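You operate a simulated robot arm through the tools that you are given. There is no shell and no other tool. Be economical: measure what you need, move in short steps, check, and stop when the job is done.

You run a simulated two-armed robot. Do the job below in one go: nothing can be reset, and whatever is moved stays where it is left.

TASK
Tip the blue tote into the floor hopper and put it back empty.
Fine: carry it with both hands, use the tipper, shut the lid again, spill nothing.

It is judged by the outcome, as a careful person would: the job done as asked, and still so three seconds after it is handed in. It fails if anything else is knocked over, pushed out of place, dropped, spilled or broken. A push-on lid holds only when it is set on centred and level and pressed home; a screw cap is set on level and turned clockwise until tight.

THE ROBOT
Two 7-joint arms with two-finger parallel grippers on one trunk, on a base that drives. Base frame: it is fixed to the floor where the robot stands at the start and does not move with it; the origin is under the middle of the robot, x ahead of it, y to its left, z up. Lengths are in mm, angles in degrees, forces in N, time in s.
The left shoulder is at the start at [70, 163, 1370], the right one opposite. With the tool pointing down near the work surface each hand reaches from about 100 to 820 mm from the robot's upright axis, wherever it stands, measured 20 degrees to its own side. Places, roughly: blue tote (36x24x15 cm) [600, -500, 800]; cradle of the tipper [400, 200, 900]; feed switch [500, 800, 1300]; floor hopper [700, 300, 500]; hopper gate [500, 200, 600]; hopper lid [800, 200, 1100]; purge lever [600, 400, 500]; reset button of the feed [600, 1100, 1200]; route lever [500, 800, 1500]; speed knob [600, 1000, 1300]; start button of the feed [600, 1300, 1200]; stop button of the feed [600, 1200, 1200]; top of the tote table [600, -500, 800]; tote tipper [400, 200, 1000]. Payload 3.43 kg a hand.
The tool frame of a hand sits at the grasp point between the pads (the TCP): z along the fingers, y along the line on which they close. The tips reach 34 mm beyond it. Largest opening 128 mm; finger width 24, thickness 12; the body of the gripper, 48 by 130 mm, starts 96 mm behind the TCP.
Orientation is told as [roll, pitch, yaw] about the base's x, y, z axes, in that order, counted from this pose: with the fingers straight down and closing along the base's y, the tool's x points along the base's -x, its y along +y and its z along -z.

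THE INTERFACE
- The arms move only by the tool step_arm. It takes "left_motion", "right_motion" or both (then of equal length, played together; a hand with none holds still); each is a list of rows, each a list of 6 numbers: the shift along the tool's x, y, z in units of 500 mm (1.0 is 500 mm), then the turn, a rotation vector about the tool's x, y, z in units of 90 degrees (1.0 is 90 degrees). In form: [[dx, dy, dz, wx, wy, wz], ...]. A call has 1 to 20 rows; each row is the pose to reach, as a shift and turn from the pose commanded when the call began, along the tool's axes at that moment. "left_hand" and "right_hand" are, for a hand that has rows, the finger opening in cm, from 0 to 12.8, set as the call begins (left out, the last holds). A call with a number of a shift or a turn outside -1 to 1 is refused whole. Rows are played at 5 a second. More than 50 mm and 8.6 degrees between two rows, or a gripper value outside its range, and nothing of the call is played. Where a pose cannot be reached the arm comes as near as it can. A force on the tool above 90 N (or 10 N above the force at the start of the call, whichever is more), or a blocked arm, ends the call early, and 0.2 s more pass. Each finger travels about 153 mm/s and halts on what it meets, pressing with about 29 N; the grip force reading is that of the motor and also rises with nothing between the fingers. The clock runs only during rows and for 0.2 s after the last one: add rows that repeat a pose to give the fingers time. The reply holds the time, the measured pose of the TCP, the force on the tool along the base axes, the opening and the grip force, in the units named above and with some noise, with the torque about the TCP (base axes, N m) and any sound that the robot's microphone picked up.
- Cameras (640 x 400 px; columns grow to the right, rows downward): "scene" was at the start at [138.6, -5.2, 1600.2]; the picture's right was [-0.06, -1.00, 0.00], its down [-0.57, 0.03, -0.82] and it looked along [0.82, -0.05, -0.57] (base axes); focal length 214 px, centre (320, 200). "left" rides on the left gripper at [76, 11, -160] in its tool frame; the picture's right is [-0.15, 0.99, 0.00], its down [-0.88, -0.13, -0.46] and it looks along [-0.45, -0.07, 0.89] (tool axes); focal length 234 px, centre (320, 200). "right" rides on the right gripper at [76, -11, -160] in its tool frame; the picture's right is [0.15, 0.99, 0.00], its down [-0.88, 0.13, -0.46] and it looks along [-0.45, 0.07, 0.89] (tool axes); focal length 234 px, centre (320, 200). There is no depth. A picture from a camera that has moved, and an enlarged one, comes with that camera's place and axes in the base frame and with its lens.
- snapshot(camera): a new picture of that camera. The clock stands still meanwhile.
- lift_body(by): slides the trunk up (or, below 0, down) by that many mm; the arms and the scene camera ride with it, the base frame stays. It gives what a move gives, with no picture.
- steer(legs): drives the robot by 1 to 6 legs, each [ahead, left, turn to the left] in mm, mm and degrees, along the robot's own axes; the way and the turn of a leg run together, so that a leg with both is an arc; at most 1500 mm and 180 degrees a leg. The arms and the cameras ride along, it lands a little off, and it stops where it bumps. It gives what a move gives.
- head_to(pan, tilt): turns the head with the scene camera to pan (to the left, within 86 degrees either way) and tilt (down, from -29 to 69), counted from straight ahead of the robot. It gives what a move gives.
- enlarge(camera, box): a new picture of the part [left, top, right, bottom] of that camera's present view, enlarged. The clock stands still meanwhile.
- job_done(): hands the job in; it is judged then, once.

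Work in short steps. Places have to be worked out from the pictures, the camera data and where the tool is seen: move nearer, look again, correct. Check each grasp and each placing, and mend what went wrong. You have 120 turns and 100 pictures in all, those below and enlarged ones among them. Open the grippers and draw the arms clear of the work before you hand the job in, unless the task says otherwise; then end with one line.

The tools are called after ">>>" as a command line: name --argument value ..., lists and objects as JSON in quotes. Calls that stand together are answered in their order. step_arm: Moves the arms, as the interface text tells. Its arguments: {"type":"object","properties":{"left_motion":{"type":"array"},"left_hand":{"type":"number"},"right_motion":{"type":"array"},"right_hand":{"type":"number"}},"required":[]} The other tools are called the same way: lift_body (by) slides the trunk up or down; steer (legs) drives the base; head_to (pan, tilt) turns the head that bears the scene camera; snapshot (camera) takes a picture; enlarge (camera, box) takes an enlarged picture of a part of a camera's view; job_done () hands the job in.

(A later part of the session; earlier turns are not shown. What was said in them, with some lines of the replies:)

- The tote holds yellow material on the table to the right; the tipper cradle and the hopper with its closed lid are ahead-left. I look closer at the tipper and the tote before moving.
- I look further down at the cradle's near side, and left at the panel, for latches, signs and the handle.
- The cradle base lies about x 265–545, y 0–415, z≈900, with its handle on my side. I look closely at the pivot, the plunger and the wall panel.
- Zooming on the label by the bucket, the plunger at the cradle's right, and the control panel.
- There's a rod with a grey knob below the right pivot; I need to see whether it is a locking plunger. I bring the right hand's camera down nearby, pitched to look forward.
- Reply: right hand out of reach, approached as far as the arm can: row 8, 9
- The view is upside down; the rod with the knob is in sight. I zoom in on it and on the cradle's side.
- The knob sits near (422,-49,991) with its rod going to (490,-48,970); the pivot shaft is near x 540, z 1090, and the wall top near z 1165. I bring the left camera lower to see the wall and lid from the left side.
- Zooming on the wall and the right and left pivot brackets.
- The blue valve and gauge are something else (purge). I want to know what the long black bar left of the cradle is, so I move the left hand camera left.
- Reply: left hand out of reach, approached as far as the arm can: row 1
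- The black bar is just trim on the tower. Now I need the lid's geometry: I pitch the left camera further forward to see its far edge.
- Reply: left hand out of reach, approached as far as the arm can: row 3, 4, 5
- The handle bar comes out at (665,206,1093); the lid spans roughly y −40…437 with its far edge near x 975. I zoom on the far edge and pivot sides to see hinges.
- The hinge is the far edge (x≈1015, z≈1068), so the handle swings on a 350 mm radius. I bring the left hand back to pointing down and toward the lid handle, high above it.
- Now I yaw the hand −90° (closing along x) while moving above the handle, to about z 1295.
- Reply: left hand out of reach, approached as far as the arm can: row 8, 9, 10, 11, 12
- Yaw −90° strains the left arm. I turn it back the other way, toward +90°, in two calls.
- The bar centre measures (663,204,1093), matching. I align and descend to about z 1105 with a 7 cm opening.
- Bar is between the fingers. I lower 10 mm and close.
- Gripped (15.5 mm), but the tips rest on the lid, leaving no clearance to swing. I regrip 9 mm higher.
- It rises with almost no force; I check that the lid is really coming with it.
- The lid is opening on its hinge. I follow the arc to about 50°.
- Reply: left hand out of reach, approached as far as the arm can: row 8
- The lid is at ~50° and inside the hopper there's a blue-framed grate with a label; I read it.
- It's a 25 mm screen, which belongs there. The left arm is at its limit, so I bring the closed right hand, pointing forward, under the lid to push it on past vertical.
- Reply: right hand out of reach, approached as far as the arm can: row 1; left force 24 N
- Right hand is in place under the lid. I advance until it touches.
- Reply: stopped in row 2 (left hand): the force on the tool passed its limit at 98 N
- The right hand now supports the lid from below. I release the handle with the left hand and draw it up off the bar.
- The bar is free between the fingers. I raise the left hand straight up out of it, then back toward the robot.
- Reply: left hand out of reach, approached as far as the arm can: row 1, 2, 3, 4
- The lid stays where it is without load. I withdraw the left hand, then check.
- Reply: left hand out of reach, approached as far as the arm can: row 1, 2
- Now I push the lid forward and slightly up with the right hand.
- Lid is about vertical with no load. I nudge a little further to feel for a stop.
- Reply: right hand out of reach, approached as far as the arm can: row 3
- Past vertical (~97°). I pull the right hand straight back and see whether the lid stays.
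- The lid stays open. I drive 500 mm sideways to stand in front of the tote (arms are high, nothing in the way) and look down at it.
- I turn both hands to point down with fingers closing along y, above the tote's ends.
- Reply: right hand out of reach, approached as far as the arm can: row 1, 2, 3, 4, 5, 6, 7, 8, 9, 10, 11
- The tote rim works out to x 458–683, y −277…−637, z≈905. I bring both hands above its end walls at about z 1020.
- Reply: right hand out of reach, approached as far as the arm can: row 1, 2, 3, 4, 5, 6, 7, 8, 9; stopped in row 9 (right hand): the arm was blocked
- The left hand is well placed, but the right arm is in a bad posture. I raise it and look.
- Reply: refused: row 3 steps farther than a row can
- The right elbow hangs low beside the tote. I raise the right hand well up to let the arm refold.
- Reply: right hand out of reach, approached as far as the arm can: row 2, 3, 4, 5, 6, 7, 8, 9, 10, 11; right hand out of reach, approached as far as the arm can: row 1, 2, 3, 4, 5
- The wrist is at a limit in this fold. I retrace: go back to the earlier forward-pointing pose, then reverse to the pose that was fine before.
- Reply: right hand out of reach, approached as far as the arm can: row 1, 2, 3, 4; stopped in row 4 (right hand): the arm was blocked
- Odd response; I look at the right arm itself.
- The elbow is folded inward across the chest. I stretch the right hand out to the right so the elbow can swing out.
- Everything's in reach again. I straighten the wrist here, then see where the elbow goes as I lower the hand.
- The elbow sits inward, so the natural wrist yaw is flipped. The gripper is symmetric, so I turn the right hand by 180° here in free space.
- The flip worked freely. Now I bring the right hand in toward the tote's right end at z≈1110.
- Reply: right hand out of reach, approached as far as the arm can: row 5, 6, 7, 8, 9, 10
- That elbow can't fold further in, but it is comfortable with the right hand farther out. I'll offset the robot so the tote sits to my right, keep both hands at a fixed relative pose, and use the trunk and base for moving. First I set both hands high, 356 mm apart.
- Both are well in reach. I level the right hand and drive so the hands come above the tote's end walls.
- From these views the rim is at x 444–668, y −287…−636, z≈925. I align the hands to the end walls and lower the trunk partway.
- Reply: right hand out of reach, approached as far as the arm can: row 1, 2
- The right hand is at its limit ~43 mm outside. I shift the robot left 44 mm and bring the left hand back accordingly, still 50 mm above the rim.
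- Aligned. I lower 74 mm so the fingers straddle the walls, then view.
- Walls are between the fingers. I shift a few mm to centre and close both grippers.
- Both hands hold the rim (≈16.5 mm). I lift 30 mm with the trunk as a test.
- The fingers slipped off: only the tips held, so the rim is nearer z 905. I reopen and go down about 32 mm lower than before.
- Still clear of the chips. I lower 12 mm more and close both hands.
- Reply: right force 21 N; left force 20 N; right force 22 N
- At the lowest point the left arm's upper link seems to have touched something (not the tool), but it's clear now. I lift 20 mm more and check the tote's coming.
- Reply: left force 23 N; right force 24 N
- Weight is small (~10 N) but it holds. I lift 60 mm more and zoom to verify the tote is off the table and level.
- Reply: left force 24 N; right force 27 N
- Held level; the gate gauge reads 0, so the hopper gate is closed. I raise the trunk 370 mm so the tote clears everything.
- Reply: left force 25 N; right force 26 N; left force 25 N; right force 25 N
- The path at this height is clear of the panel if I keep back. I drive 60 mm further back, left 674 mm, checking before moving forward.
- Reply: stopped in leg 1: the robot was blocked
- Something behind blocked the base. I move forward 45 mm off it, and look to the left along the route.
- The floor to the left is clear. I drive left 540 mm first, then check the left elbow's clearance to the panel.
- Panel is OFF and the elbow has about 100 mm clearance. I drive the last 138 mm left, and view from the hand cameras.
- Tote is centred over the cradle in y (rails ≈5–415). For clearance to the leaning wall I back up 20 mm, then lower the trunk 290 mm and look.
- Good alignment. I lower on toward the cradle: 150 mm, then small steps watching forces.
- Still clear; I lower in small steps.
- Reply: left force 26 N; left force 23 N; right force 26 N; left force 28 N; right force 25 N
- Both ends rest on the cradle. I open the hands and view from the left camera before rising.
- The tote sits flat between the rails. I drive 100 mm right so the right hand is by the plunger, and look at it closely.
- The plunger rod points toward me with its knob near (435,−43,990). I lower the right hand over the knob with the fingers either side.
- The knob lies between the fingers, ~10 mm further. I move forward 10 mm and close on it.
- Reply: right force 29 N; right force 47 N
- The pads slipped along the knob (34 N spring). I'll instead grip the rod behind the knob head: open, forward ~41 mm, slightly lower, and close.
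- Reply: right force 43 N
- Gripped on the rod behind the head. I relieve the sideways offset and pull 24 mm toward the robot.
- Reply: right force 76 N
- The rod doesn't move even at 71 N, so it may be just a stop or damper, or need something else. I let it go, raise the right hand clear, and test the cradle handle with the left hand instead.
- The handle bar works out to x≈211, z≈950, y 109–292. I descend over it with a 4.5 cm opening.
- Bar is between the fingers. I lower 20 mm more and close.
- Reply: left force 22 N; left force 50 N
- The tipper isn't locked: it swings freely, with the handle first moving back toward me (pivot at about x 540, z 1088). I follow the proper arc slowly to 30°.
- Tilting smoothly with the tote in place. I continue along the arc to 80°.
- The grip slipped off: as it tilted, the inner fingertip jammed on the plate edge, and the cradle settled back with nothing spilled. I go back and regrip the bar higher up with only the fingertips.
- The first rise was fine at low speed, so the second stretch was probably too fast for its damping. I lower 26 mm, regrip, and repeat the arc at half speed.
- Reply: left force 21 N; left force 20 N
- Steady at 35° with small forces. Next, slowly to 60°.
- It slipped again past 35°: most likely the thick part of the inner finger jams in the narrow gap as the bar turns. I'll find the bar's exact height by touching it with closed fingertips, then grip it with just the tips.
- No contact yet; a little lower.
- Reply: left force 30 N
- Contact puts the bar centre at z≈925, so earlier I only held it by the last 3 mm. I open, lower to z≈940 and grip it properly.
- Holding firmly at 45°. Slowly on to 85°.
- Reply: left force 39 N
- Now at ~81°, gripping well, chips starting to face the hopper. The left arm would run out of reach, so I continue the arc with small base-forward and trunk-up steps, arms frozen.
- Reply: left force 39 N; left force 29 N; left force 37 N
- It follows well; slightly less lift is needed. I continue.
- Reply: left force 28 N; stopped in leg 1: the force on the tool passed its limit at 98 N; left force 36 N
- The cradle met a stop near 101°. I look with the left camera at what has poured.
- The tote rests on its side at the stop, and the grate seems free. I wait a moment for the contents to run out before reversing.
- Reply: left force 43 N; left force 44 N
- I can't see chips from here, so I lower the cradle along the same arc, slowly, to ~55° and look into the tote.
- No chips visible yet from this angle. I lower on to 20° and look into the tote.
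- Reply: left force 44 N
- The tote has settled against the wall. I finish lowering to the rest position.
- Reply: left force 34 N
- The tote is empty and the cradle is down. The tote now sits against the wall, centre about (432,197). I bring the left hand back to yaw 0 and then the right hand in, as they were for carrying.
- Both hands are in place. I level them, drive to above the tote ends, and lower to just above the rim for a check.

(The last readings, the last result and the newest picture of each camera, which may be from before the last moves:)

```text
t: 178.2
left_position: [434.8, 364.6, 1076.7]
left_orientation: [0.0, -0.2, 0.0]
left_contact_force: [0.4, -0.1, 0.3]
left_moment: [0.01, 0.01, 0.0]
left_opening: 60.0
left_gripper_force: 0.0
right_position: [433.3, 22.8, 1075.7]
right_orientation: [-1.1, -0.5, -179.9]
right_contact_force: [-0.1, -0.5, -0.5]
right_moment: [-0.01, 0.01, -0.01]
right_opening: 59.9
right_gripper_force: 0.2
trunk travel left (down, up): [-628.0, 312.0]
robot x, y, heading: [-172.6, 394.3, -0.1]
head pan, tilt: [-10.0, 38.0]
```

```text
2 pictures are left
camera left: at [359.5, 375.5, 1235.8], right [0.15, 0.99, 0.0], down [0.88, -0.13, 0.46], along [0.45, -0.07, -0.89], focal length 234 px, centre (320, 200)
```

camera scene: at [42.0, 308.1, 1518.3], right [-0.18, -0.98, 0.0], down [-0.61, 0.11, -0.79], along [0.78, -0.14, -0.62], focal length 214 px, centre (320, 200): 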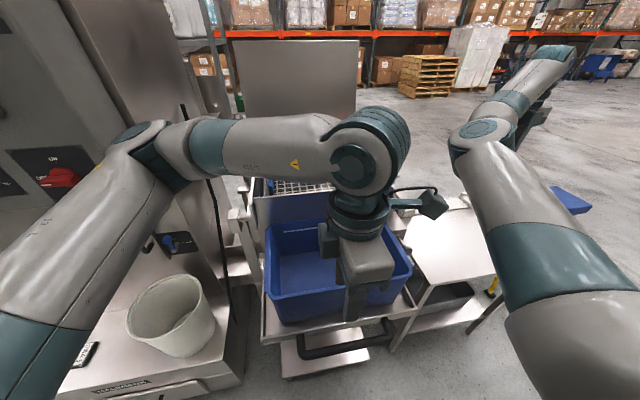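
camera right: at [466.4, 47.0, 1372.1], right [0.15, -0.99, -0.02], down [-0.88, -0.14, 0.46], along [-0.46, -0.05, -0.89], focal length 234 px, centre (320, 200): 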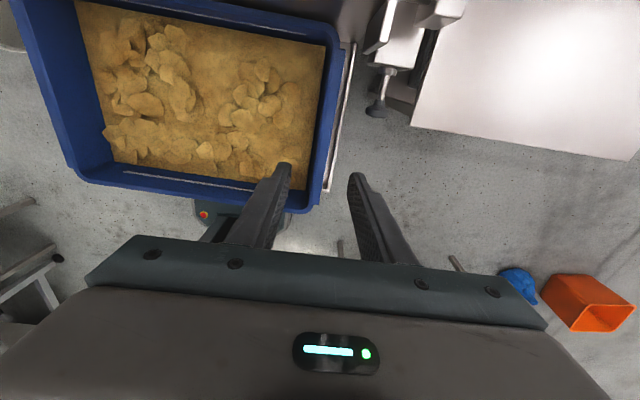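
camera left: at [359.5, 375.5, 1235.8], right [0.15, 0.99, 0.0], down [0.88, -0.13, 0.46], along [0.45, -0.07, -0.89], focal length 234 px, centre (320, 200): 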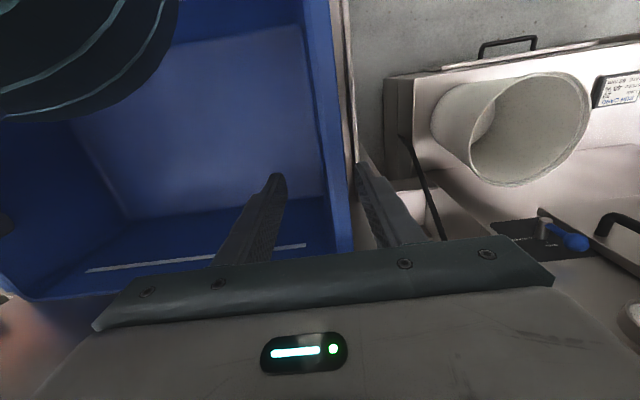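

The left rim is at y≈380, so the tote hasn't shifted sideways. I move 15 mm left, then lower to the gripping height and close.

>>> steer --legs '[[0, 15, 0]]'

>>> lift_body --by -56

>>> step_arm --left_motion '[[0, 0, 0, 0, 0, 0], [0, 0, 0, 0, 0, 0], [0, 0, 0, 0, 0, 0], [0, 0, 0, 0, 0, 0]]' --left_hand 0 --right_motion '[[0, 0, 0, 0, 0, 0], [0, 0, 0, 0, 0, 0], [0, 0, 0, 0, 0, 0], [0, 0, 0, 0, 0, 0]]' --right_hand 0

```text
t: 178.9
left_position: [434.6, 376.2, 1077.1]
left_orientation: [0.1, -0.1, -0.1]
left_contact_force: [0.1, 0.4, 0.3]
left_moment: [0.03, 0.01, 0.02]
left_opening: 60.0
left_gripper_force: 0.0
right_position: [432.9, 35.4, 1075.3]
right_orientation: [-1.2, -0.5, -180.1]
right_contact_force: [0.2, -0.1, 0.1]
right_moment: [0.07, 0.01, -0.02]
right_opening: 60.0
right_gripper_force: 0.1
trunk travel left (down, up): [-628.0, 312.0]
robot x, y, heading: [-172.4, 407.0, 0.3]
head pan, tilt: [-10.0, 38.0]
```

```text
t: 179.9
left_position: [427.3, 378.1, 1027.4]
left_orientation: [0.0, -0.5, -0.1]
left_contact_force: [0.0, 0.3, -0.6]
left_moment: [-0.01, 0.04, -0.04]
left_opening: 59.9
left_gripper_force: 0.0
right_position: [426.3, 36.4, 1033.4]
right_orientation: [-1.1, 0.6, 180.0]
right_contact_force: [1.4, 0.0, 0.1]
right_moment: [-0.02, -0.02, -0.01]
right_opening: 60.0
right_gripper_force: 0.0
trunk travel left (down, up): [-572.0, 368.0]
robot x, y, heading: [-178.8, 411.9, -0.0]
head pan, tilt: [-10.0, 38.0]
```

```text
t: 180.9
left_position: [426.4, 377.5, 1026.0]
left_orientation: [-0.1, -0.6, -0.2]
left_contact_force: [3.2, -4.3, 8.5]
left_moment: [-2.26, 0.46, 0.11]
left_opening: 18.8
left_gripper_force: 29.3
right_position: [425.3, 37.0, 1033.4]
right_orientation: [-1.1, 0.7, -180.0]
right_contact_force: [2.2, -6.3, 6.5]
right_moment: [1.98, 0.63, 0.18]
right_opening: 17.0
right_gripper_force: 29.2
trunk travel left (down, up): [-572.0, 368.0]
robot x, y, heading: [-175.9, 408.2, -0.0]
head pan, tilt: [-10.0, 38.0]
```

Both ends are gripped. I lift 30 mm and check forces.

>>> lift_body --by 40

```text
t: 181.8
left_position: [435.8, 378.9, 1060.6]
left_orientation: [0.0, -0.1, 0.0]
left_contact_force: [-0.8, 0.2, -9.4]
left_moment: [-1.94, 0.03, 0.03]
left_opening: 18.3
left_gripper_force: 29.1
right_position: [431.9, 37.7, 1058.7]
right_orientation: [-1.2, -0.7, 180.0]
right_contact_force: [-8.2, 3.1, -3.8]
right_moment: [2.06, -0.28, 0.03]
right_opening: 17.4
right_gripper_force: 29.4
trunk travel left (down, up): [-612.0, 328.0]
robot x, y, heading: [-177.6, 410.1, -0.2]
head pan, tilt: [-10.0, 38.0]
```

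Held. I back 28 mm away from the wall, then raise 300 mm.

>>> steer --legs '[[-28, 0, 0]]'

>>> lift_body --by 300

```text
t: 182.6
left_position: [409.8, 378.7, 1058.6]
left_orientation: [0.1, 0.1, 0.0]
left_contact_force: [1.6, -0.5, -1.9]
left_moment: [-2.14, -0.73, 0.15]
left_opening: 18.4
left_gripper_force: 28.8
right_position: [408.1, 36.7, 1056.9]
right_orientation: [-1.3, -0.8, -179.9]
right_contact_force: [-0.2, 0.8, -2.7]
right_moment: [1.94, 0.67, 0.21]
right_opening: 17.3
right_gripper_force: 29.7
trunk travel left (down, up): [-612.0, 328.0]
robot x, y, heading: [-198.0, 407.9, -0.1]
head pan, tilt: [-10.0, 38.0]
```

```text
t: 185.6
left_position: [406.4, 378.6, 1359.8]
left_orientation: [-0.1, -0.1, -0.1]
left_contact_force: [0.1, 3.7, -1.6]
left_moment: [-2.1, -0.08, 0.07]
left_opening: 18.3
left_gripper_force: 29.0
right_position: [406.9, 37.1, 1358.5]
right_orientation: [-1.2, -0.6, -180.0]
right_contact_force: [-0.8, -3.2, -1.9]
right_moment: [1.95, 0.02, 0.08]
right_opening: 17.1
right_gripper_force: 28.4
trunk travel left (down, up): [-912.0, 28.0]
robot x, y, heading: [-196.3, 407.1, -0.5]
head pan, tilt: [-10.0, 38.0]
```

The tote is light now, about 4 N in all. I drive back along the same route: right 671 mm, then forward to the table.

>>> steer --legs '[[0, -671, 0.4], [120, 0, 0]]'

```text
t: 190.2
left_position: [525.4, -291.8, 1361.8]
left_orientation: [0.0, -0.3, 0.6]
left_contact_force: [0.7, 3.5, -2.2]
left_moment: [-2.02, -0.1, 0.09]
left_opening: 18.5
left_gripper_force: 28.9
right_position: [527.4, -633.3, 1361.7]
right_orientation: [-1.2, -0.5, -179.3]
right_contact_force: [-0.9, -2.6, -1.8]
right_moment: [2.03, -0.07, 0.11]
right_opening: 17.2
right_gripper_force: 28.9
trunk travel left (down, up): [-912.0, 28.0]
robot x, y, heading: [-81.9, -264.3, 0.4]
head pan, tilt: [-10.0, 38.0]
```

Nearly there: I correct 23 mm forward and lower the trunk to just above the table.

>>> steer --legs '[[23, 2, -0.3]]'

>>> lift_body --by -425

>>> enlarge --camera "left" --box '[180, 100, 460, 260]'

```text
t: 191.0
left_position: [546.7, -292.8, 1364.0]
left_orientation: [-0.1, -0.3, 0.3]
left_contact_force: [0.8, 3.9, -1.7]
left_moment: [-2.13, -0.02, 0.08]
left_opening: 18.2
left_gripper_force: 28.6
right_position: [546.9, -635.0, 1362.6]
right_orientation: [-1.2, -0.4, -179.7]
right_contact_force: [-1.0, -3.6, -2.4]
right_moment: [2.04, -0.28, 0.15]
right_opening: 17.1
right_gripper_force: 29.2
trunk travel left (down, up): [-912.0, 28.0]
robot x, y, heading: [-55.3, -266.2, 0.2]
head pan, tilt: [-10.0, 38.0]
```

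```text
refused: -425 is not a number from -400 to 400
```

```text
2.29 times, centred on (320, 180) of left
camera zoom: at [470.2, -282.7, 1522.2], right [0.14, 0.99, 0.0], down [0.88, -0.13, 0.46], along [0.46, -0.07, -0.89], focal length 535 px, centre (320, 246)
```

zoom: 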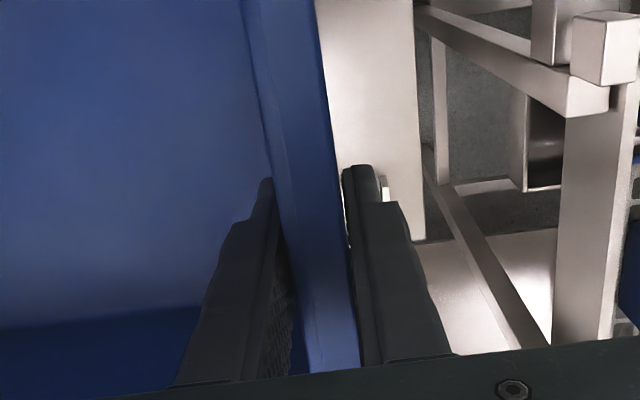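

The limit is 400 per call. I lower 400, then in small steps until the tote rests on the table.

>>> lift_body --by -400

>>> lift_body --by -36

>>> lift_body --by -10

```text
t: 194.8
left_position: [551.6, -292.6, 961.2]
left_orientation: [0.0, -0.1, 0.4]
left_contact_force: [0.6, 3.8, -1.9]
left_moment: [-2.06, -0.08, 0.06]
left_opening: 18.1
left_gripper_force: 29.0
right_position: [551.2, -634.1, 960.6]
right_orientation: [-1.2, -0.6, -179.7]
right_contact_force: [0.1, -4.5, -1.4]
right_moment: [2.01, 0.02, 0.12]
right_opening: 17.1
right_gripper_force: 28.8
trunk travel left (down, up): [-512.0, 428.0]
robot x, y, heading: [-58.7, -264.5, 0.1]
head pan, tilt: [-10.0, 38.0]
```

```text
t: 195.6
left_position: [550.6, -292.7, 924.1]
left_orientation: [0.0, -0.2, 0.3]
left_contact_force: [-0.2, 3.7, -2.1]
left_moment: [-2.08, -0.03, 0.02]
left_opening: 18.4
left_gripper_force: 28.9
right_position: [550.8, -634.3, 924.7]
right_orientation: [-1.2, -0.6, -179.7]
right_contact_force: [-1.3, -4.1, -2.0]
right_moment: [2.03, -0.04, 0.08]
right_opening: 17.2
right_gripper_force: 28.9
trunk travel left (down, up): [-476.0, 464.0]
robot x, y, heading: [-57.5, -266.6, -0.0]
head pan, tilt: [-10.0, 38.0]
```

```text
t: 196.2
left_position: [551.1, -293.0, 914.1]
left_orientation: [-0.1, -0.1, 0.3]
left_contact_force: [-0.6, 3.8, -1.6]
left_moment: [-2.04, -0.04, 0.06]
left_opening: 18.1
left_gripper_force: 28.8
right_position: [551.0, -634.5, 915.0]
right_orientation: [-1.2, -0.6, -179.7]
right_contact_force: [-0.4, -4.2, -1.5]
right_moment: [2.01, -0.03, 0.02]
right_opening: 17.4
right_gripper_force: 29.4
trunk travel left (down, up): [-466.0, 474.0]
robot x, y, heading: [-55.2, -270.1, 0.1]
head pan, tilt: [-10.0, 38.0]
```

No contact yet; further small steps.

>>> lift_body --by -6

>>> lift_body --by -5

>>> lift_body --by -4

```text
t: 196.7
left_position: [550.8, -291.8, 908.9]
left_orientation: [-0.1, -0.1, 0.3]
left_contact_force: [0.7, 4.4, -2.0]
left_moment: [-2.02, -0.01, 0.04]
left_opening: 18.5
left_gripper_force: 29.3
right_position: [551.3, -633.5, 906.4]
right_orientation: [-1.2, -0.5, -179.7]
right_contact_force: [-0.3, -3.6, -1.5]
right_moment: [2.05, -0.05, 0.09]
right_opening: 17.4
right_gripper_force: 28.9
trunk travel left (down, up): [-460.0, 480.0]
robot x, y, heading: [-56.6, -265.5, 0.2]
head pan, tilt: [-10.0, 38.0]
```

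```text
t: 197.3
left_position: [550.4, -293.7, 903.8]
left_orientation: [-0.2, -0.1, 0.3]
left_contact_force: [-0.2, 3.8, -1.6]
left_moment: [-2.09, 0.02, 0.0]
left_opening: 18.1
left_gripper_force: 29.0
right_position: [551.4, -633.8, 902.7]
right_orientation: [-1.3, -0.6, -179.7]
right_contact_force: [-0.8, -3.2, -3.2]
right_moment: [1.99, -0.1, 0.07]
right_opening: 17.2
right_gripper_force: 28.5
trunk travel left (down, up): [-455.0, 485.0]
robot x, y, heading: [-59.5, -259.0, 0.2]
head pan, tilt: [-10.0, 38.0]
```

```text
t: 197.8
left_position: [549.2, -292.1, 898.7]
left_orientation: [-0.1, -0.2, 0.3]
left_contact_force: [0.5, 2.8, -1.3]
left_moment: [-2.21, -0.95, 0.08]
left_opening: 18.4
left_gripper_force: 29.0
right_position: [549.5, -634.6, 898.9]
right_orientation: [-1.1, -0.6, -179.7]
right_contact_force: [-1.4, -4.6, -3.7]
right_moment: [1.85, 0.74, 0.16]
right_opening: 17.2
right_gripper_force: 28.8
trunk travel left (down, up): [-451.0, 489.0]
robot x, y, heading: [-55.3, -266.8, 0.2]
head pan, tilt: [-10.0, 38.0]
```

Slight torque now. I continue carefully.

>>> lift_body --by -4

>>> lift_body --by -4

>>> lift_body --by -4

```text
t: 198.3
left_position: [550.5, -292.7, 897.7]
left_orientation: [-0.2, -0.3, 0.3]
left_contact_force: [4.8, 2.6, 13.2]
left_moment: [-2.1, 0.98, -0.05]
left_opening: 18.4
left_gripper_force: 29.3
right_position: [549.4, -633.3, 897.8]
right_orientation: [-1.1, -0.4, -179.7]
right_contact_force: [1.6, -4.7, 10.9]
right_moment: [2.01, 1.1, 0.26]
right_opening: 17.1
right_gripper_force: 28.9
trunk travel left (down, up): [-447.0, 493.0]
robot x, y, heading: [-54.2, -264.4, 0.3]
head pan, tilt: [-10.0, 38.0]
```

```text
t: 198.8
left_position: [547.7, -292.4, 896.3]
left_orientation: [-0.2, -0.5, 0.3]
left_contact_force: [7.5, -1.2, 23.5]
left_moment: [-2.03, -0.16, 0.11]
left_opening: 18.7
left_gripper_force: 29.1
right_position: [548.5, -633.0, 897.6]
right_orientation: [-1.0, 0.0, -179.8]
right_contact_force: [6.8, -6.9, 12.4]
right_moment: [2.01, 1.0, 0.16]
right_opening: 17.2
right_gripper_force: 28.6
trunk travel left (down, up): [-443.0, 497.0]
robot x, y, heading: [-56.0, -265.8, 0.1]
head pan, tilt: [-10.0, 38.0]
```

```text
t: 199.4
left_position: [547.7, -291.3, 894.0]
left_orientation: [-0.1, -0.5, 0.3]
left_contact_force: [8.7, -7.1, 22.1]
left_moment: [-2.19, 0.3, -0.11]
left_opening: 18.6
left_gripper_force: 28.9
right_position: [547.8, -634.5, 898.9]
right_orientation: [-1.0, 0.5, -179.6]
right_contact_force: [12.7, -9.7, 18.6]
right_moment: [2.01, 0.48, 0.06]
right_opening: 17.3
right_gripper_force: 28.7
trunk travel left (down, up): [-439.0, 501.0]
robot x, y, heading: [-60.3, -262.0, -0.0]
head pan, tilt: [-10.0, 38.0]
```

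The tote rests on the table at both ends. I open both hands and rise clear.

>>> step_arm --left_motion '[[0, 0, 0, 0, 0, 0], [0, 0, 0, 0, 0, 0], [0, 0, 0, 0, 0, 0]]' --left_hand 6 --right_motion '[[0, 0, 0, 0, 0, 0], [0, 0, 0, 0, 0, 0], [0, 0, 0, 0, 0, 0]]' --right_hand 6

>>> lift_body --by 400

```text
t: 200.2
left_position: [543.1, -292.3, 893.4]
left_orientation: [-0.1, -0.7, 0.3]
left_contact_force: [0.0, 0.3, -0.3]
left_moment: [-0.03, 0.0, 0.0]
left_opening: 60.2
left_gripper_force: 0.1
right_position: [543.5, -633.0, 899.0]
right_orientation: [-1.1, 0.6, -179.6]
right_contact_force: [-0.6, 0.0, 0.1]
right_moment: [-0.02, -0.02, 0.03]
right_opening: 60.3
right_gripper_force: 0.0
trunk travel left (down, up): [-439.0, 501.0]
robot x, y, heading: [-56.6, -265.5, -0.0]
head pan, tilt: [-10.0, 38.0]
```

```text
t: 204.0
left_position: [550.6, -292.9, 1288.5]
left_orientation: [-0.1, -0.1, 0.3]
left_contact_force: [0.2, 0.1, 1.0]
left_moment: [-0.04, 0.01, 0.01]
left_opening: 60.0
left_gripper_force: 0.0
right_position: [550.9, -634.6, 1287.4]
right_orientation: [-1.2, -0.6, -179.7]
right_contact_force: [0.6, 1.0, 0.5]
right_moment: [-0.02, 0.01, 0.02]
right_opening: 60.2
right_gripper_force: 0.0
trunk travel left (down, up): [-839.0, 101.0]
robot x, y, heading: [-53.3, -265.9, 0.1]
head pan, tilt: [-10.0, 38.0]
```

The tote is back. Now the lid: I drive back in front of the hopper, a bit forward, and raise the trunk so the left hand can reach over the lid's top edge.

>>> steer --legs '[[0, 266, 0], [115, 0, 0]]'

>>> lift_body --by 95

>>> step_arm --left_motion '[[0, 0.03, -0.02, 0, 0, -0.083], [0, 0.06, -0.04, 0, 0, -0.167], [0, 0.09, -0.06, 0, 0, -0.25], [0, 0.12, -0.08, 0, 0, -0.333], [0, 0.15, -0.1, 0, 0, -0.417], [-0.01, 0.18, -0.12, 0, 0, -0.5], [-0.02, 0.21, -0.14, 0, 0, -0.583], [-0.03, 0.24, -0.16, 0, 0, -0.667], [-0.04, 0.27, -0.18, 0, 0, -0.75], [-0.05, 0.3, -0.2, 0, 0, -0.833], [-0.06, 0.34, -0.22, 0, 0, -0.917], [-0.07, 0.38, -0.24, 0, 0, -1.0]]' --left_hand 12.8

```text
t: 206.7
left_position: [665.6, -30.0, 1289.2]
left_orientation: [0.0, -0.3, 0.3]
left_contact_force: [-0.1, -0.1, 0.7]
left_moment: [-0.01, -0.03, 0.0]
left_opening: 60.0
left_gripper_force: 0.0
right_position: [665.0, -372.0, 1289.8]
right_orientation: [-1.1, -0.5, -179.5]
right_contact_force: [0.1, 0.4, 0.5]
right_moment: [-0.01, 0.03, -0.01]
right_opening: 60.1
right_gripper_force: 0.1
trunk travel left (down, up): [-839.0, 101.0]
robot x, y, heading: [57.9, -1.8, 0.1]
head pan, tilt: [-10.0, 38.0]
```

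```text
t: 208.0
left_position: [666.7, -30.6, 1383.7]
left_orientation: [0.0, -0.2, 0.3]
left_contact_force: [-0.1, -0.4, -0.1]
left_moment: [0.01, -0.01, 0.0]
left_opening: 60.4
left_gripper_force: 0.1
right_position: [667.5, -371.4, 1381.8]
right_orientation: [-1.0, -0.6, -179.5]
right_contact_force: [-0.4, -0.6, -0.6]
right_moment: [0.03, -0.01, -0.02]
right_opening: 60.0
right_gripper_force: 0.1
trunk travel left (down, up): [-934.0, 6.0]
robot x, y, heading: [56.6, -0.1, 0.3]
head pan, tilt: [-10.0, 38.0]
```

```text
t: 210.6
left_position: [699.9, 162.9, 1501.4]
left_orientation: [-0.2, 0.1, 90.4]
left_contact_force: [0.7, 0.0, -0.1]
left_moment: [0.01, 0.03, 0.01]
left_opening: 128.1
left_gripper_force: 0.0
right_position: [667.2, -370.7, 1383.3]
right_orientation: [-1.1, -0.5, -179.6]
right_contact_force: [-0.2, 0.8, -0.3]
right_moment: [0.02, 0.0, 0.02]
right_opening: 60.1
right_gripper_force: 0.1
trunk travel left (down, up): [-934.0, 6.0]
robot x, y, heading: [57.3, -2.2, 0.3]
head pan, tilt: [-10.0, 38.0]
```

In position. I tilt the left hand 55° forward and move it over the lid's top edge, fingers wide open.

>>> step_arm --left_motion '[[0, -0.087, -0.01, 0.076, 0, 0], [0, -0.175, -0.015, 0.153, 0, 0], [0, -0.262, -0.02, 0.229, 0, 0], [0, -0.35, -0.02, 0.305, 0, 0], [0, -0.437, -0.02, 0.381, 0, 0], [0, -0.525, -0.01, 0.458, 0, 0], [0, -0.612, 0.0, 0.534, 0, 0], [0, -0.7, 0.0, 0.61, 0, 0]]'

```text
t: 212.4
left_position: [1054.2, 163.0, 1504.5]
left_orientation: [-55.2, -0.1, 90.3]
left_contact_force: [0.3, 0.1, 0.3]
left_moment: [-0.03, -0.02, 0.01]
left_opening: 127.9
left_gripper_force: 0.1
right_position: [667.9, -373.4, 1380.8]
right_orientation: [-1.2, -0.6, -179.6]
right_contact_force: [0.5, 1.0, -0.3]
right_moment: [0.05, 0.02, 0.01]
right_opening: 60.1
right_gripper_force: 0.0
trunk travel left (down, up): [-934.0, 6.0]
robot x, y, heading: [60.4, -2.1, 0.0]
head pan, tilt: [-10.0, 38.0]
```

Reached. I lower straight down 62 mm so the rear finger comes behind the top edge.

>>> step_arm --left_motion '[[0, 0.034, 0.024, 0, 0, 0], [0, 0.068, 0.047, 0, 0, 0], [0, 0.085, 0.059, 0, 0, 0], [0, 0.102, 0.071, 0, 0, 0]]'

>>> snapshot --camera "left"

```text
t: 213.4
left_position: [1050.7, 164.7, 1442.5]
left_orientation: [-55.1, 0.1, 90.3]
left_contact_force: [0.7, -0.2, 0.2]
left_moment: [0.01, -0.01, 0.02]
left_opening: 127.9
left_gripper_force: 0.0
right_position: [668.0, -372.8, 1382.1]
right_orientation: [-1.1, -0.6, -179.6]
right_contact_force: [-0.2, -0.7, 0.4]
right_moment: [-0.04, -0.02, 0.0]
right_opening: 60.1
right_gripper_force: 0.0
trunk travel left (down, up): [-934.0, 6.0]
robot x, y, heading: [56.8, -6.1, 0.2]
head pan, tilt: [-10.0, 38.0]
```

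```text
0 pictures are left
camera left: at [914.1, 86.9, 1524.1], right [-0.57, 0.14, -0.81], down [-0.3, 0.88, 0.37], along [0.77, 0.45, -0.46], focal length 234 px, centre (320, 200)
```

left: 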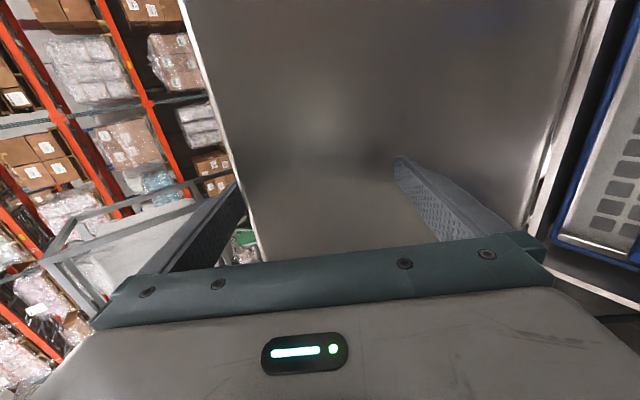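

The rear finger is behind the lid's top edge, the front one before it. I close the gripper to clamp the edge.

>>> step_arm --left_motion '[[0, 0, 0, 0, 0, 0], [0, 0, 0, 0, 0, 0], [0, 0, 0, 0, 0, 0], [0, 0, 0, 0, 0, 0], [0, 0, 0, 0, 0, 0], [0, 0, 0, 0, 0, 0]]' --left_hand 0

```text
t: 214.8
left_position: [1043.5, 164.3, 1450.1]
left_orientation: [-55.5, 0.1, 90.3]
left_contact_force: [-4.3, 3.9, 29.8]
left_moment: [0.49, 2.4, -0.52]
left_opening: 93.9
left_gripper_force: 28.7
right_position: [661.5, -372.3, 1384.6]
right_orientation: [-1.1, -0.3, -179.6]
right_contact_force: [-0.1, 0.2, -1.0]
right_moment: [-0.01, -0.01, 0.03]
right_opening: 60.0
right_gripper_force: 0.1
trunk travel left (down, up): [-934.0, 6.0]
robot x, y, heading: [59.2, -6.2, -0.0]
head pan, tilt: [-10.0, 38.0]
```

It's clamped across the edge. I pull 60 mm toward the robot, slightly down.

>>> step_arm --left_motion '[[0, 0.02, -0.022, 0, 0, 0], [0, 0.041, -0.045, 0, 0, 0], [0, 0.061, -0.067, 0, 0, 0], [0, 0.082, -0.089, 0, 0, 0]]'

```text
t: 215.8
left_position: [979.3, 162.7, 1452.1]
left_orientation: [-56.1, 0.1, 90.3]
left_contact_force: [-9.5, 8.7, 47.9]
left_moment: [0.39, 2.05, -0.85]
left_opening: 77.8
left_gripper_force: 44.8
right_position: [655.3, -370.7, 1388.5]
right_orientation: [-1.1, -0.1, -179.6]
right_contact_force: [0.3, 0.2, -0.5]
right_moment: [0.02, 0.01, 0.03]
right_opening: 60.0
right_gripper_force: 0.0
trunk travel left (down, up): [-934.0, 6.0]
robot x, y, heading: [57.5, -3.9, 0.1]
head pan, tilt: [-10.0, 38.0]
```

The lid is coming. I continue pulling 120 mm, past vertical.

>>> step_arm --left_motion '[[0, 0.02, -0.035, 0, 0, 0], [0, 0.044, -0.068, 0, 0, 0], [0, 0.07, -0.1, 0, 0, 0], [0, 0.096, -0.131, 0, 0, 0], [0, 0.122, -0.161, 0, 0, 0], [0, 0.146, -0.191, 0, 0, 0]]'

```text
t: 217.2
left_position: [864.7, 160.0, 1428.2]
left_orientation: [-55.0, 0.1, 90.1]
left_contact_force: [-12.7, 3.4, 10.3]
left_moment: [0.45, 2.86, -0.83]
left_opening: 48.5
left_gripper_force: 44.9
right_position: [663.1, -371.7, 1383.7]
right_orientation: [-1.0, -0.4, -179.6]
right_contact_force: [-0.9, 0.3, -0.4]
right_moment: [-0.02, 0.01, 0.0]
right_opening: 60.2
right_gripper_force: 0.1
trunk travel left (down, up): [-934.0, 6.0]
robot x, y, heading: [62.2, -3.0, 0.3]
head pan, tilt: [-10.0, 38.0]
```

Past vertical (~75°) and still clamped. I follow the arc down to about 35°.

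>>> step_arm --left_motion '[[0, 0.046, -0.037, 0, 0, 0], [0, 0.096, -0.072, 0, 0, 0], [0, 0.15, -0.106, 0, 0, 0], [0, 0.21, -0.136, 0, 0, 0], [0, 0.26, -0.146, 0, 0, 0], [0, 0.313, -0.151, 0, 0, 0], [0, 0.366, -0.152, 0, 0, 0], [0, 0.419, -0.151, 0, 0, 0]]'

```text
t: 219.0
left_position: [685.5, 160.6, 1299.6]
left_orientation: [-55.0, 0.1, 90.3]
left_contact_force: [-12.3, 5.0, -0.5]
left_moment: [0.95, 2.59, 0.17]
left_opening: 8.7
left_gripper_force: 42.6
right_position: [665.3, -370.6, 1384.2]
right_orientation: [-1.2, -0.6, -179.7]
right_contact_force: [-0.3, 0.5, 0.2]
right_moment: [-0.03, 0.0, 0.01]
right_opening: 59.8
right_gripper_force: 0.1
trunk travel left (down, up): [-934.0, 6.0]
robot x, y, heading: [58.5, -5.0, 0.2]
head pan, tilt: [-10.0, 38.0]
```

Now it grips the plate squarely (8.7 mm) at 35°. I lower to ~22° turning the tool along, staying above the cradle wall.

>>> step_arm --left_motion '[[0, 0.046, 0.002, 0.036, 0, 0], [0, 0.093, 0.005, 0.072, 0, 0], [0, 0.138, 0.012, 0.108, 0, 0], [0, 0.183, 0.02, 0.144, 0, 0]]'

>>> step_arm --left_motion '[[0, 0, 0, 0, 0, 0], [0, 0, 0, 0, 0, 0], [0, 0, -0.06, 0, 0, 0], [0, 0, -0.14, 0, 0, 0], [0, 0, -0.2, 0, 0, 0]]' --left_hand 4

```text
t: 220.0
left_position: [660.4, 146.1, 1260.0]
left_orientation: [-61.9, 0.6, 89.2]
left_contact_force: [-10.1, 5.0, -3.3]
left_moment: [1.37, 2.54, 1.04]
left_opening: 8.9
left_gripper_force: 42.5
left hand out of reach, approached as far as the arm can: row 2, 3, 4
right_position: [666.6, -368.3, 1383.4]
right_orientation: [-1.0, -0.6, -179.5]
right_contact_force: [0.2, 0.6, 1.0]
right_moment: [-0.08, 0.03, 0.03]
right_opening: 60.1
right_gripper_force: 0.1
trunk travel left (down, up): [-934.0, 6.0]
robot x, y, heading: [57.2, -3.4, 0.3]
head pan, tilt: [-10.0, 38.0]
```

```text
t: 221.2
left_position: [627.2, 128.2, 1298.1]
left_orientation: [-61.9, 0.3, 89.4]
left_contact_force: [0.9, -1.2, -0.8]
left_moment: [-0.12, 0.1, -0.11]
left_opening: 40.2
left_gripper_force: 0.2
left hand out of reach, approached as far as the arm can: row 4, 5
right_position: [665.9, -373.1, 1382.5]
right_orientation: [-1.2, -0.6, -179.6]
right_contact_force: [0.4, 0.0, 0.2]
right_moment: [0.01, 0.03, 0.0]
right_opening: 59.8
right_gripper_force: 0.0
trunk travel left (down, up): [-934.0, 6.0]
robot x, y, heading: [57.9, -4.1, 0.4]
head pan, tilt: [-10.0, 38.0]
```

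The arm is at its near limit and has let go of the plate at ~28°, where the lid stays. I back the base 60 mm, then bring the closed hand, pointing down, above the lid.

>>> steer --legs '[[-60, 0, -0.3]]'

>>> step_arm --left_motion '[[-0.007, -0.05, 0.0, -0.086, 0, 0], [-0.015, -0.1, 0.01, -0.173, 0, 0], [-0.022, -0.14, 0.03, -0.259, 0, 0], [-0.03, -0.18, 0.05, -0.345, 0, 0], [-0.037, -0.21, 0.075, -0.431, 0, 0], [-0.045, -0.245, 0.095, -0.518, 0, 0], [-0.052, -0.275, 0.117, -0.604, 0, 0], [-0.06, -0.305, 0.139, -0.69, 0, 0]]' --left_hand 0

```text
t: 222.2
left_position: [579.9, 126.6, 1293.6]
left_orientation: [-61.5, 0.4, 88.9]
left_contact_force: [0.4, 0.4, -0.7]
left_moment: [0.0, 0.01, 0.01]
left_opening: 39.9
left_gripper_force: 0.1
right_position: [616.1, -373.7, 1377.3]
right_orientation: [-1.1, -1.1, -180.0]
right_contact_force: [0.9, -0.2, -0.4]
right_moment: [0.02, 0.11, -0.06]
right_opening: 59.8
right_gripper_force: 0.0
trunk travel left (down, up): [-934.0, 6.0]
robot x, y, heading: [2.5, -4.0, -0.1]
head pan, tilt: [-10.0, 38.0]
```

```text
t: 224.0
left_position: [704.8, 150.7, 1398.7]
left_orientation: [0.4, 0.4, 88.8]
left_contact_force: [0.5, -0.6, -0.7]
left_moment: [0.01, 0.03, 0.0]
left_opening: 0.0
left_gripper_force: 29.0
right_position: [607.1, -376.8, 1380.8]
right_orientation: [-1.2, -0.8, -180.0]
right_contact_force: [0.6, 0.4, 0.1]
right_moment: [0.01, 0.01, 0.02]
right_opening: 60.0
right_gripper_force: 0.1
trunk travel left (down, up): [-934.0, 6.0]
robot x, y, heading: [0.2, -2.7, -0.4]
head pan, tilt: [-10.0, 38.0]
```

I shift to y≈80 to miss the handle, then push the lid down gently to about 15 mm from closed.

>>> step_arm --left_motion '[[0.07, 0, 0.03, 0, 0, 0], [0.14, 0, 0.06, 0, 0, 0], [0.14, 0, 0.12, 0, 0, 0], [0.14, 0, 0.18, 0, 0, 0], [0.14, 0, 0.24, 0, 0, 0], [0.14, 0, 0.29, 0, 0, 0], [0.14, 0, 0.34, 0, 0, 0], [0.14, 0, 0.39, 0, 0, 0], [0.14, 0, 0.43, 0, 0, 0], [0.14, 0, 0.47, 0, 0, 0], [0.14, 0, 0.51, 0, 0, 0], [0.14, 0, 0.54, 0, 0, 0], [0.14, 0, 0.565, 0, 0, 0]]'

```text
t: 226.8
left_position: [702.1, 82.8, 1116.8]
left_orientation: [0.1, 0.3, 89.0]
left_contact_force: [-0.4, -0.4, -0.5]
left_moment: [-0.06, 0.02, 0.0]
left_opening: 0.2
left_gripper_force: 29.0
right_position: [605.3, -375.6, 1382.9]
right_orientation: [-1.2, -0.6, -180.1]
right_contact_force: [0.2, -0.9, -0.3]
right_moment: [0.02, 0.0, 0.0]
right_opening: 60.2
right_gripper_force: 0.0
trunk travel left (down, up): [-934.0, 6.0]
robot x, y, heading: [-0.3, 0.5, -0.2]
head pan, tilt: [-10.0, 38.0]
```

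No resistance. I continue the last bit until it presses on the closed lid.

>>> step_arm --left_motion '[[0, 0, 0.01, 0, 0, 0], [0, 0, 0.02, 0, 0, 0], [0, 0, 0.03, 0, 0, 0], [0, 0, 0.04, 0, 0, 0], [0, 0, 0.044, 0, 0, 0]]'

```text
t: 228.0
left_position: [700.2, 80.4, 1097.5]
left_orientation: [-0.1, 0.4, 89.1]
left_contact_force: [-0.3, 2.7, 11.4]
left_moment: [0.18, 0.0, 0.0]
left_opening: 0.0
left_gripper_force: 29.3
right_position: [603.3, -374.8, 1382.5]
right_orientation: [-1.2, -0.6, -180.0]
right_contact_force: [-0.4, 0.0, -0.4]
right_moment: [-0.01, 0.01, 0.02]
right_opening: 59.9
right_gripper_force: 0.1
trunk travel left (down, up): [-934.0, 6.0]
robot x, y, heading: [-0.9, -8.4, -0.1]
head pan, tilt: [-10.0, 38.0]
```

Contact at the same height as the closed lid originally had, so it is shut. I press lightly once more, then withdraw and open the hand, up and back clear of the work.

>>> step_arm --left_motion '[[0, 0, 0.006, 0, 0, 0], [0, 0, 0.006, 0, 0, 0], [0, 0, -0.05, 0, 0, 0], [0, 0, -0.13, 0, 0, 0], [0, 0, -0.22, 0, 0, 0], [0, 0, -0.31, 0, 0, 0], [0, 0, -0.4, 0, 0, 0], [0, 0, -0.49, 0, 0, 0], [0, 0, -0.58, 0, 0, 0], [0, 0.06, -0.64, 0, 0, 0], [0, 0.14, -0.68, 0, 0, 0], [0, 0.22, -0.7, 0, 0, 0], [0, 0.3, -0.7, 0, 0, 0]]'

>>> step_arm --left_motion '[[0, 0, 0, 0, 0, 0], [0, 0, 0, 0, 0, 0], [0, 0, 0, 0, 0, 0]]' --left_hand 10 --right_motion '[[0, 0, 0, 0, 0, 0], [0, 0, 0, 0, 0, 0], [0, 0, 0, 0, 0, 0]]' --right_hand 10

```text
t: 230.8
left_position: [551.6, 85.4, 1445.5]
left_orientation: [0.2, 0.2, 89.0]
left_contact_force: [0.0, 0.5, 0.0]
left_moment: [0.02, -0.02, 0.0]
left_opening: 0.0
left_gripper_force: 28.8
right_position: [604.5, -375.7, 1383.5]
right_orientation: [-1.1, -0.7, -180.1]
right_contact_force: [0.0, 0.5, -0.1]
right_moment: [0.02, 0.01, 0.0]
right_opening: 59.9
right_gripper_force: 0.2
trunk travel left (down, up): [-934.0, 6.0]
robot x, y, heading: [0.9, -5.1, -0.4]
head pan, tilt: [-10.0, 38.0]
```

```text
t: 231.6
left_position: [552.6, 85.4, 1443.6]
left_orientation: [0.1, 0.4, 89.0]
left_contact_force: [-0.8, 0.3, -0.1]
left_moment: [-0.01, 0.02, -0.02]
left_opening: 99.9
left_gripper_force: 0.0
right_position: [606.0, -375.7, 1382.6]
right_orientation: [-1.2, -0.6, -180.0]
right_contact_force: [0.2, 0.3, -0.2]
right_moment: [0.0, 0.0, 0.0]
right_opening: 100.1
right_gripper_force: 0.0
trunk travel left (down, up): [-934.0, 6.0]
robot x, y, heading: [0.8, -6.4, 0.0]
head pan, tilt: [-10.0, 38.0]
```

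The tote is empty and back on its table, the cradle is down, the lid is shut, and both hands are open and clear. I hand the job in.

>>> job_done

```text
The job is handed in.
```

I tipped the blue tote into the floor hopper with the tipper, set it back empty on its table and shut the hopper lid. I had no pictures left to check the end state: the tote's place and the shut lid are judged from arm positions and forces, and I last saw the tote empty in the cradle with no spill in view. The handle slipped from my grip twice while lifting, and the loaded cradle dropped back to rest, with no spill seen in the pictures after.
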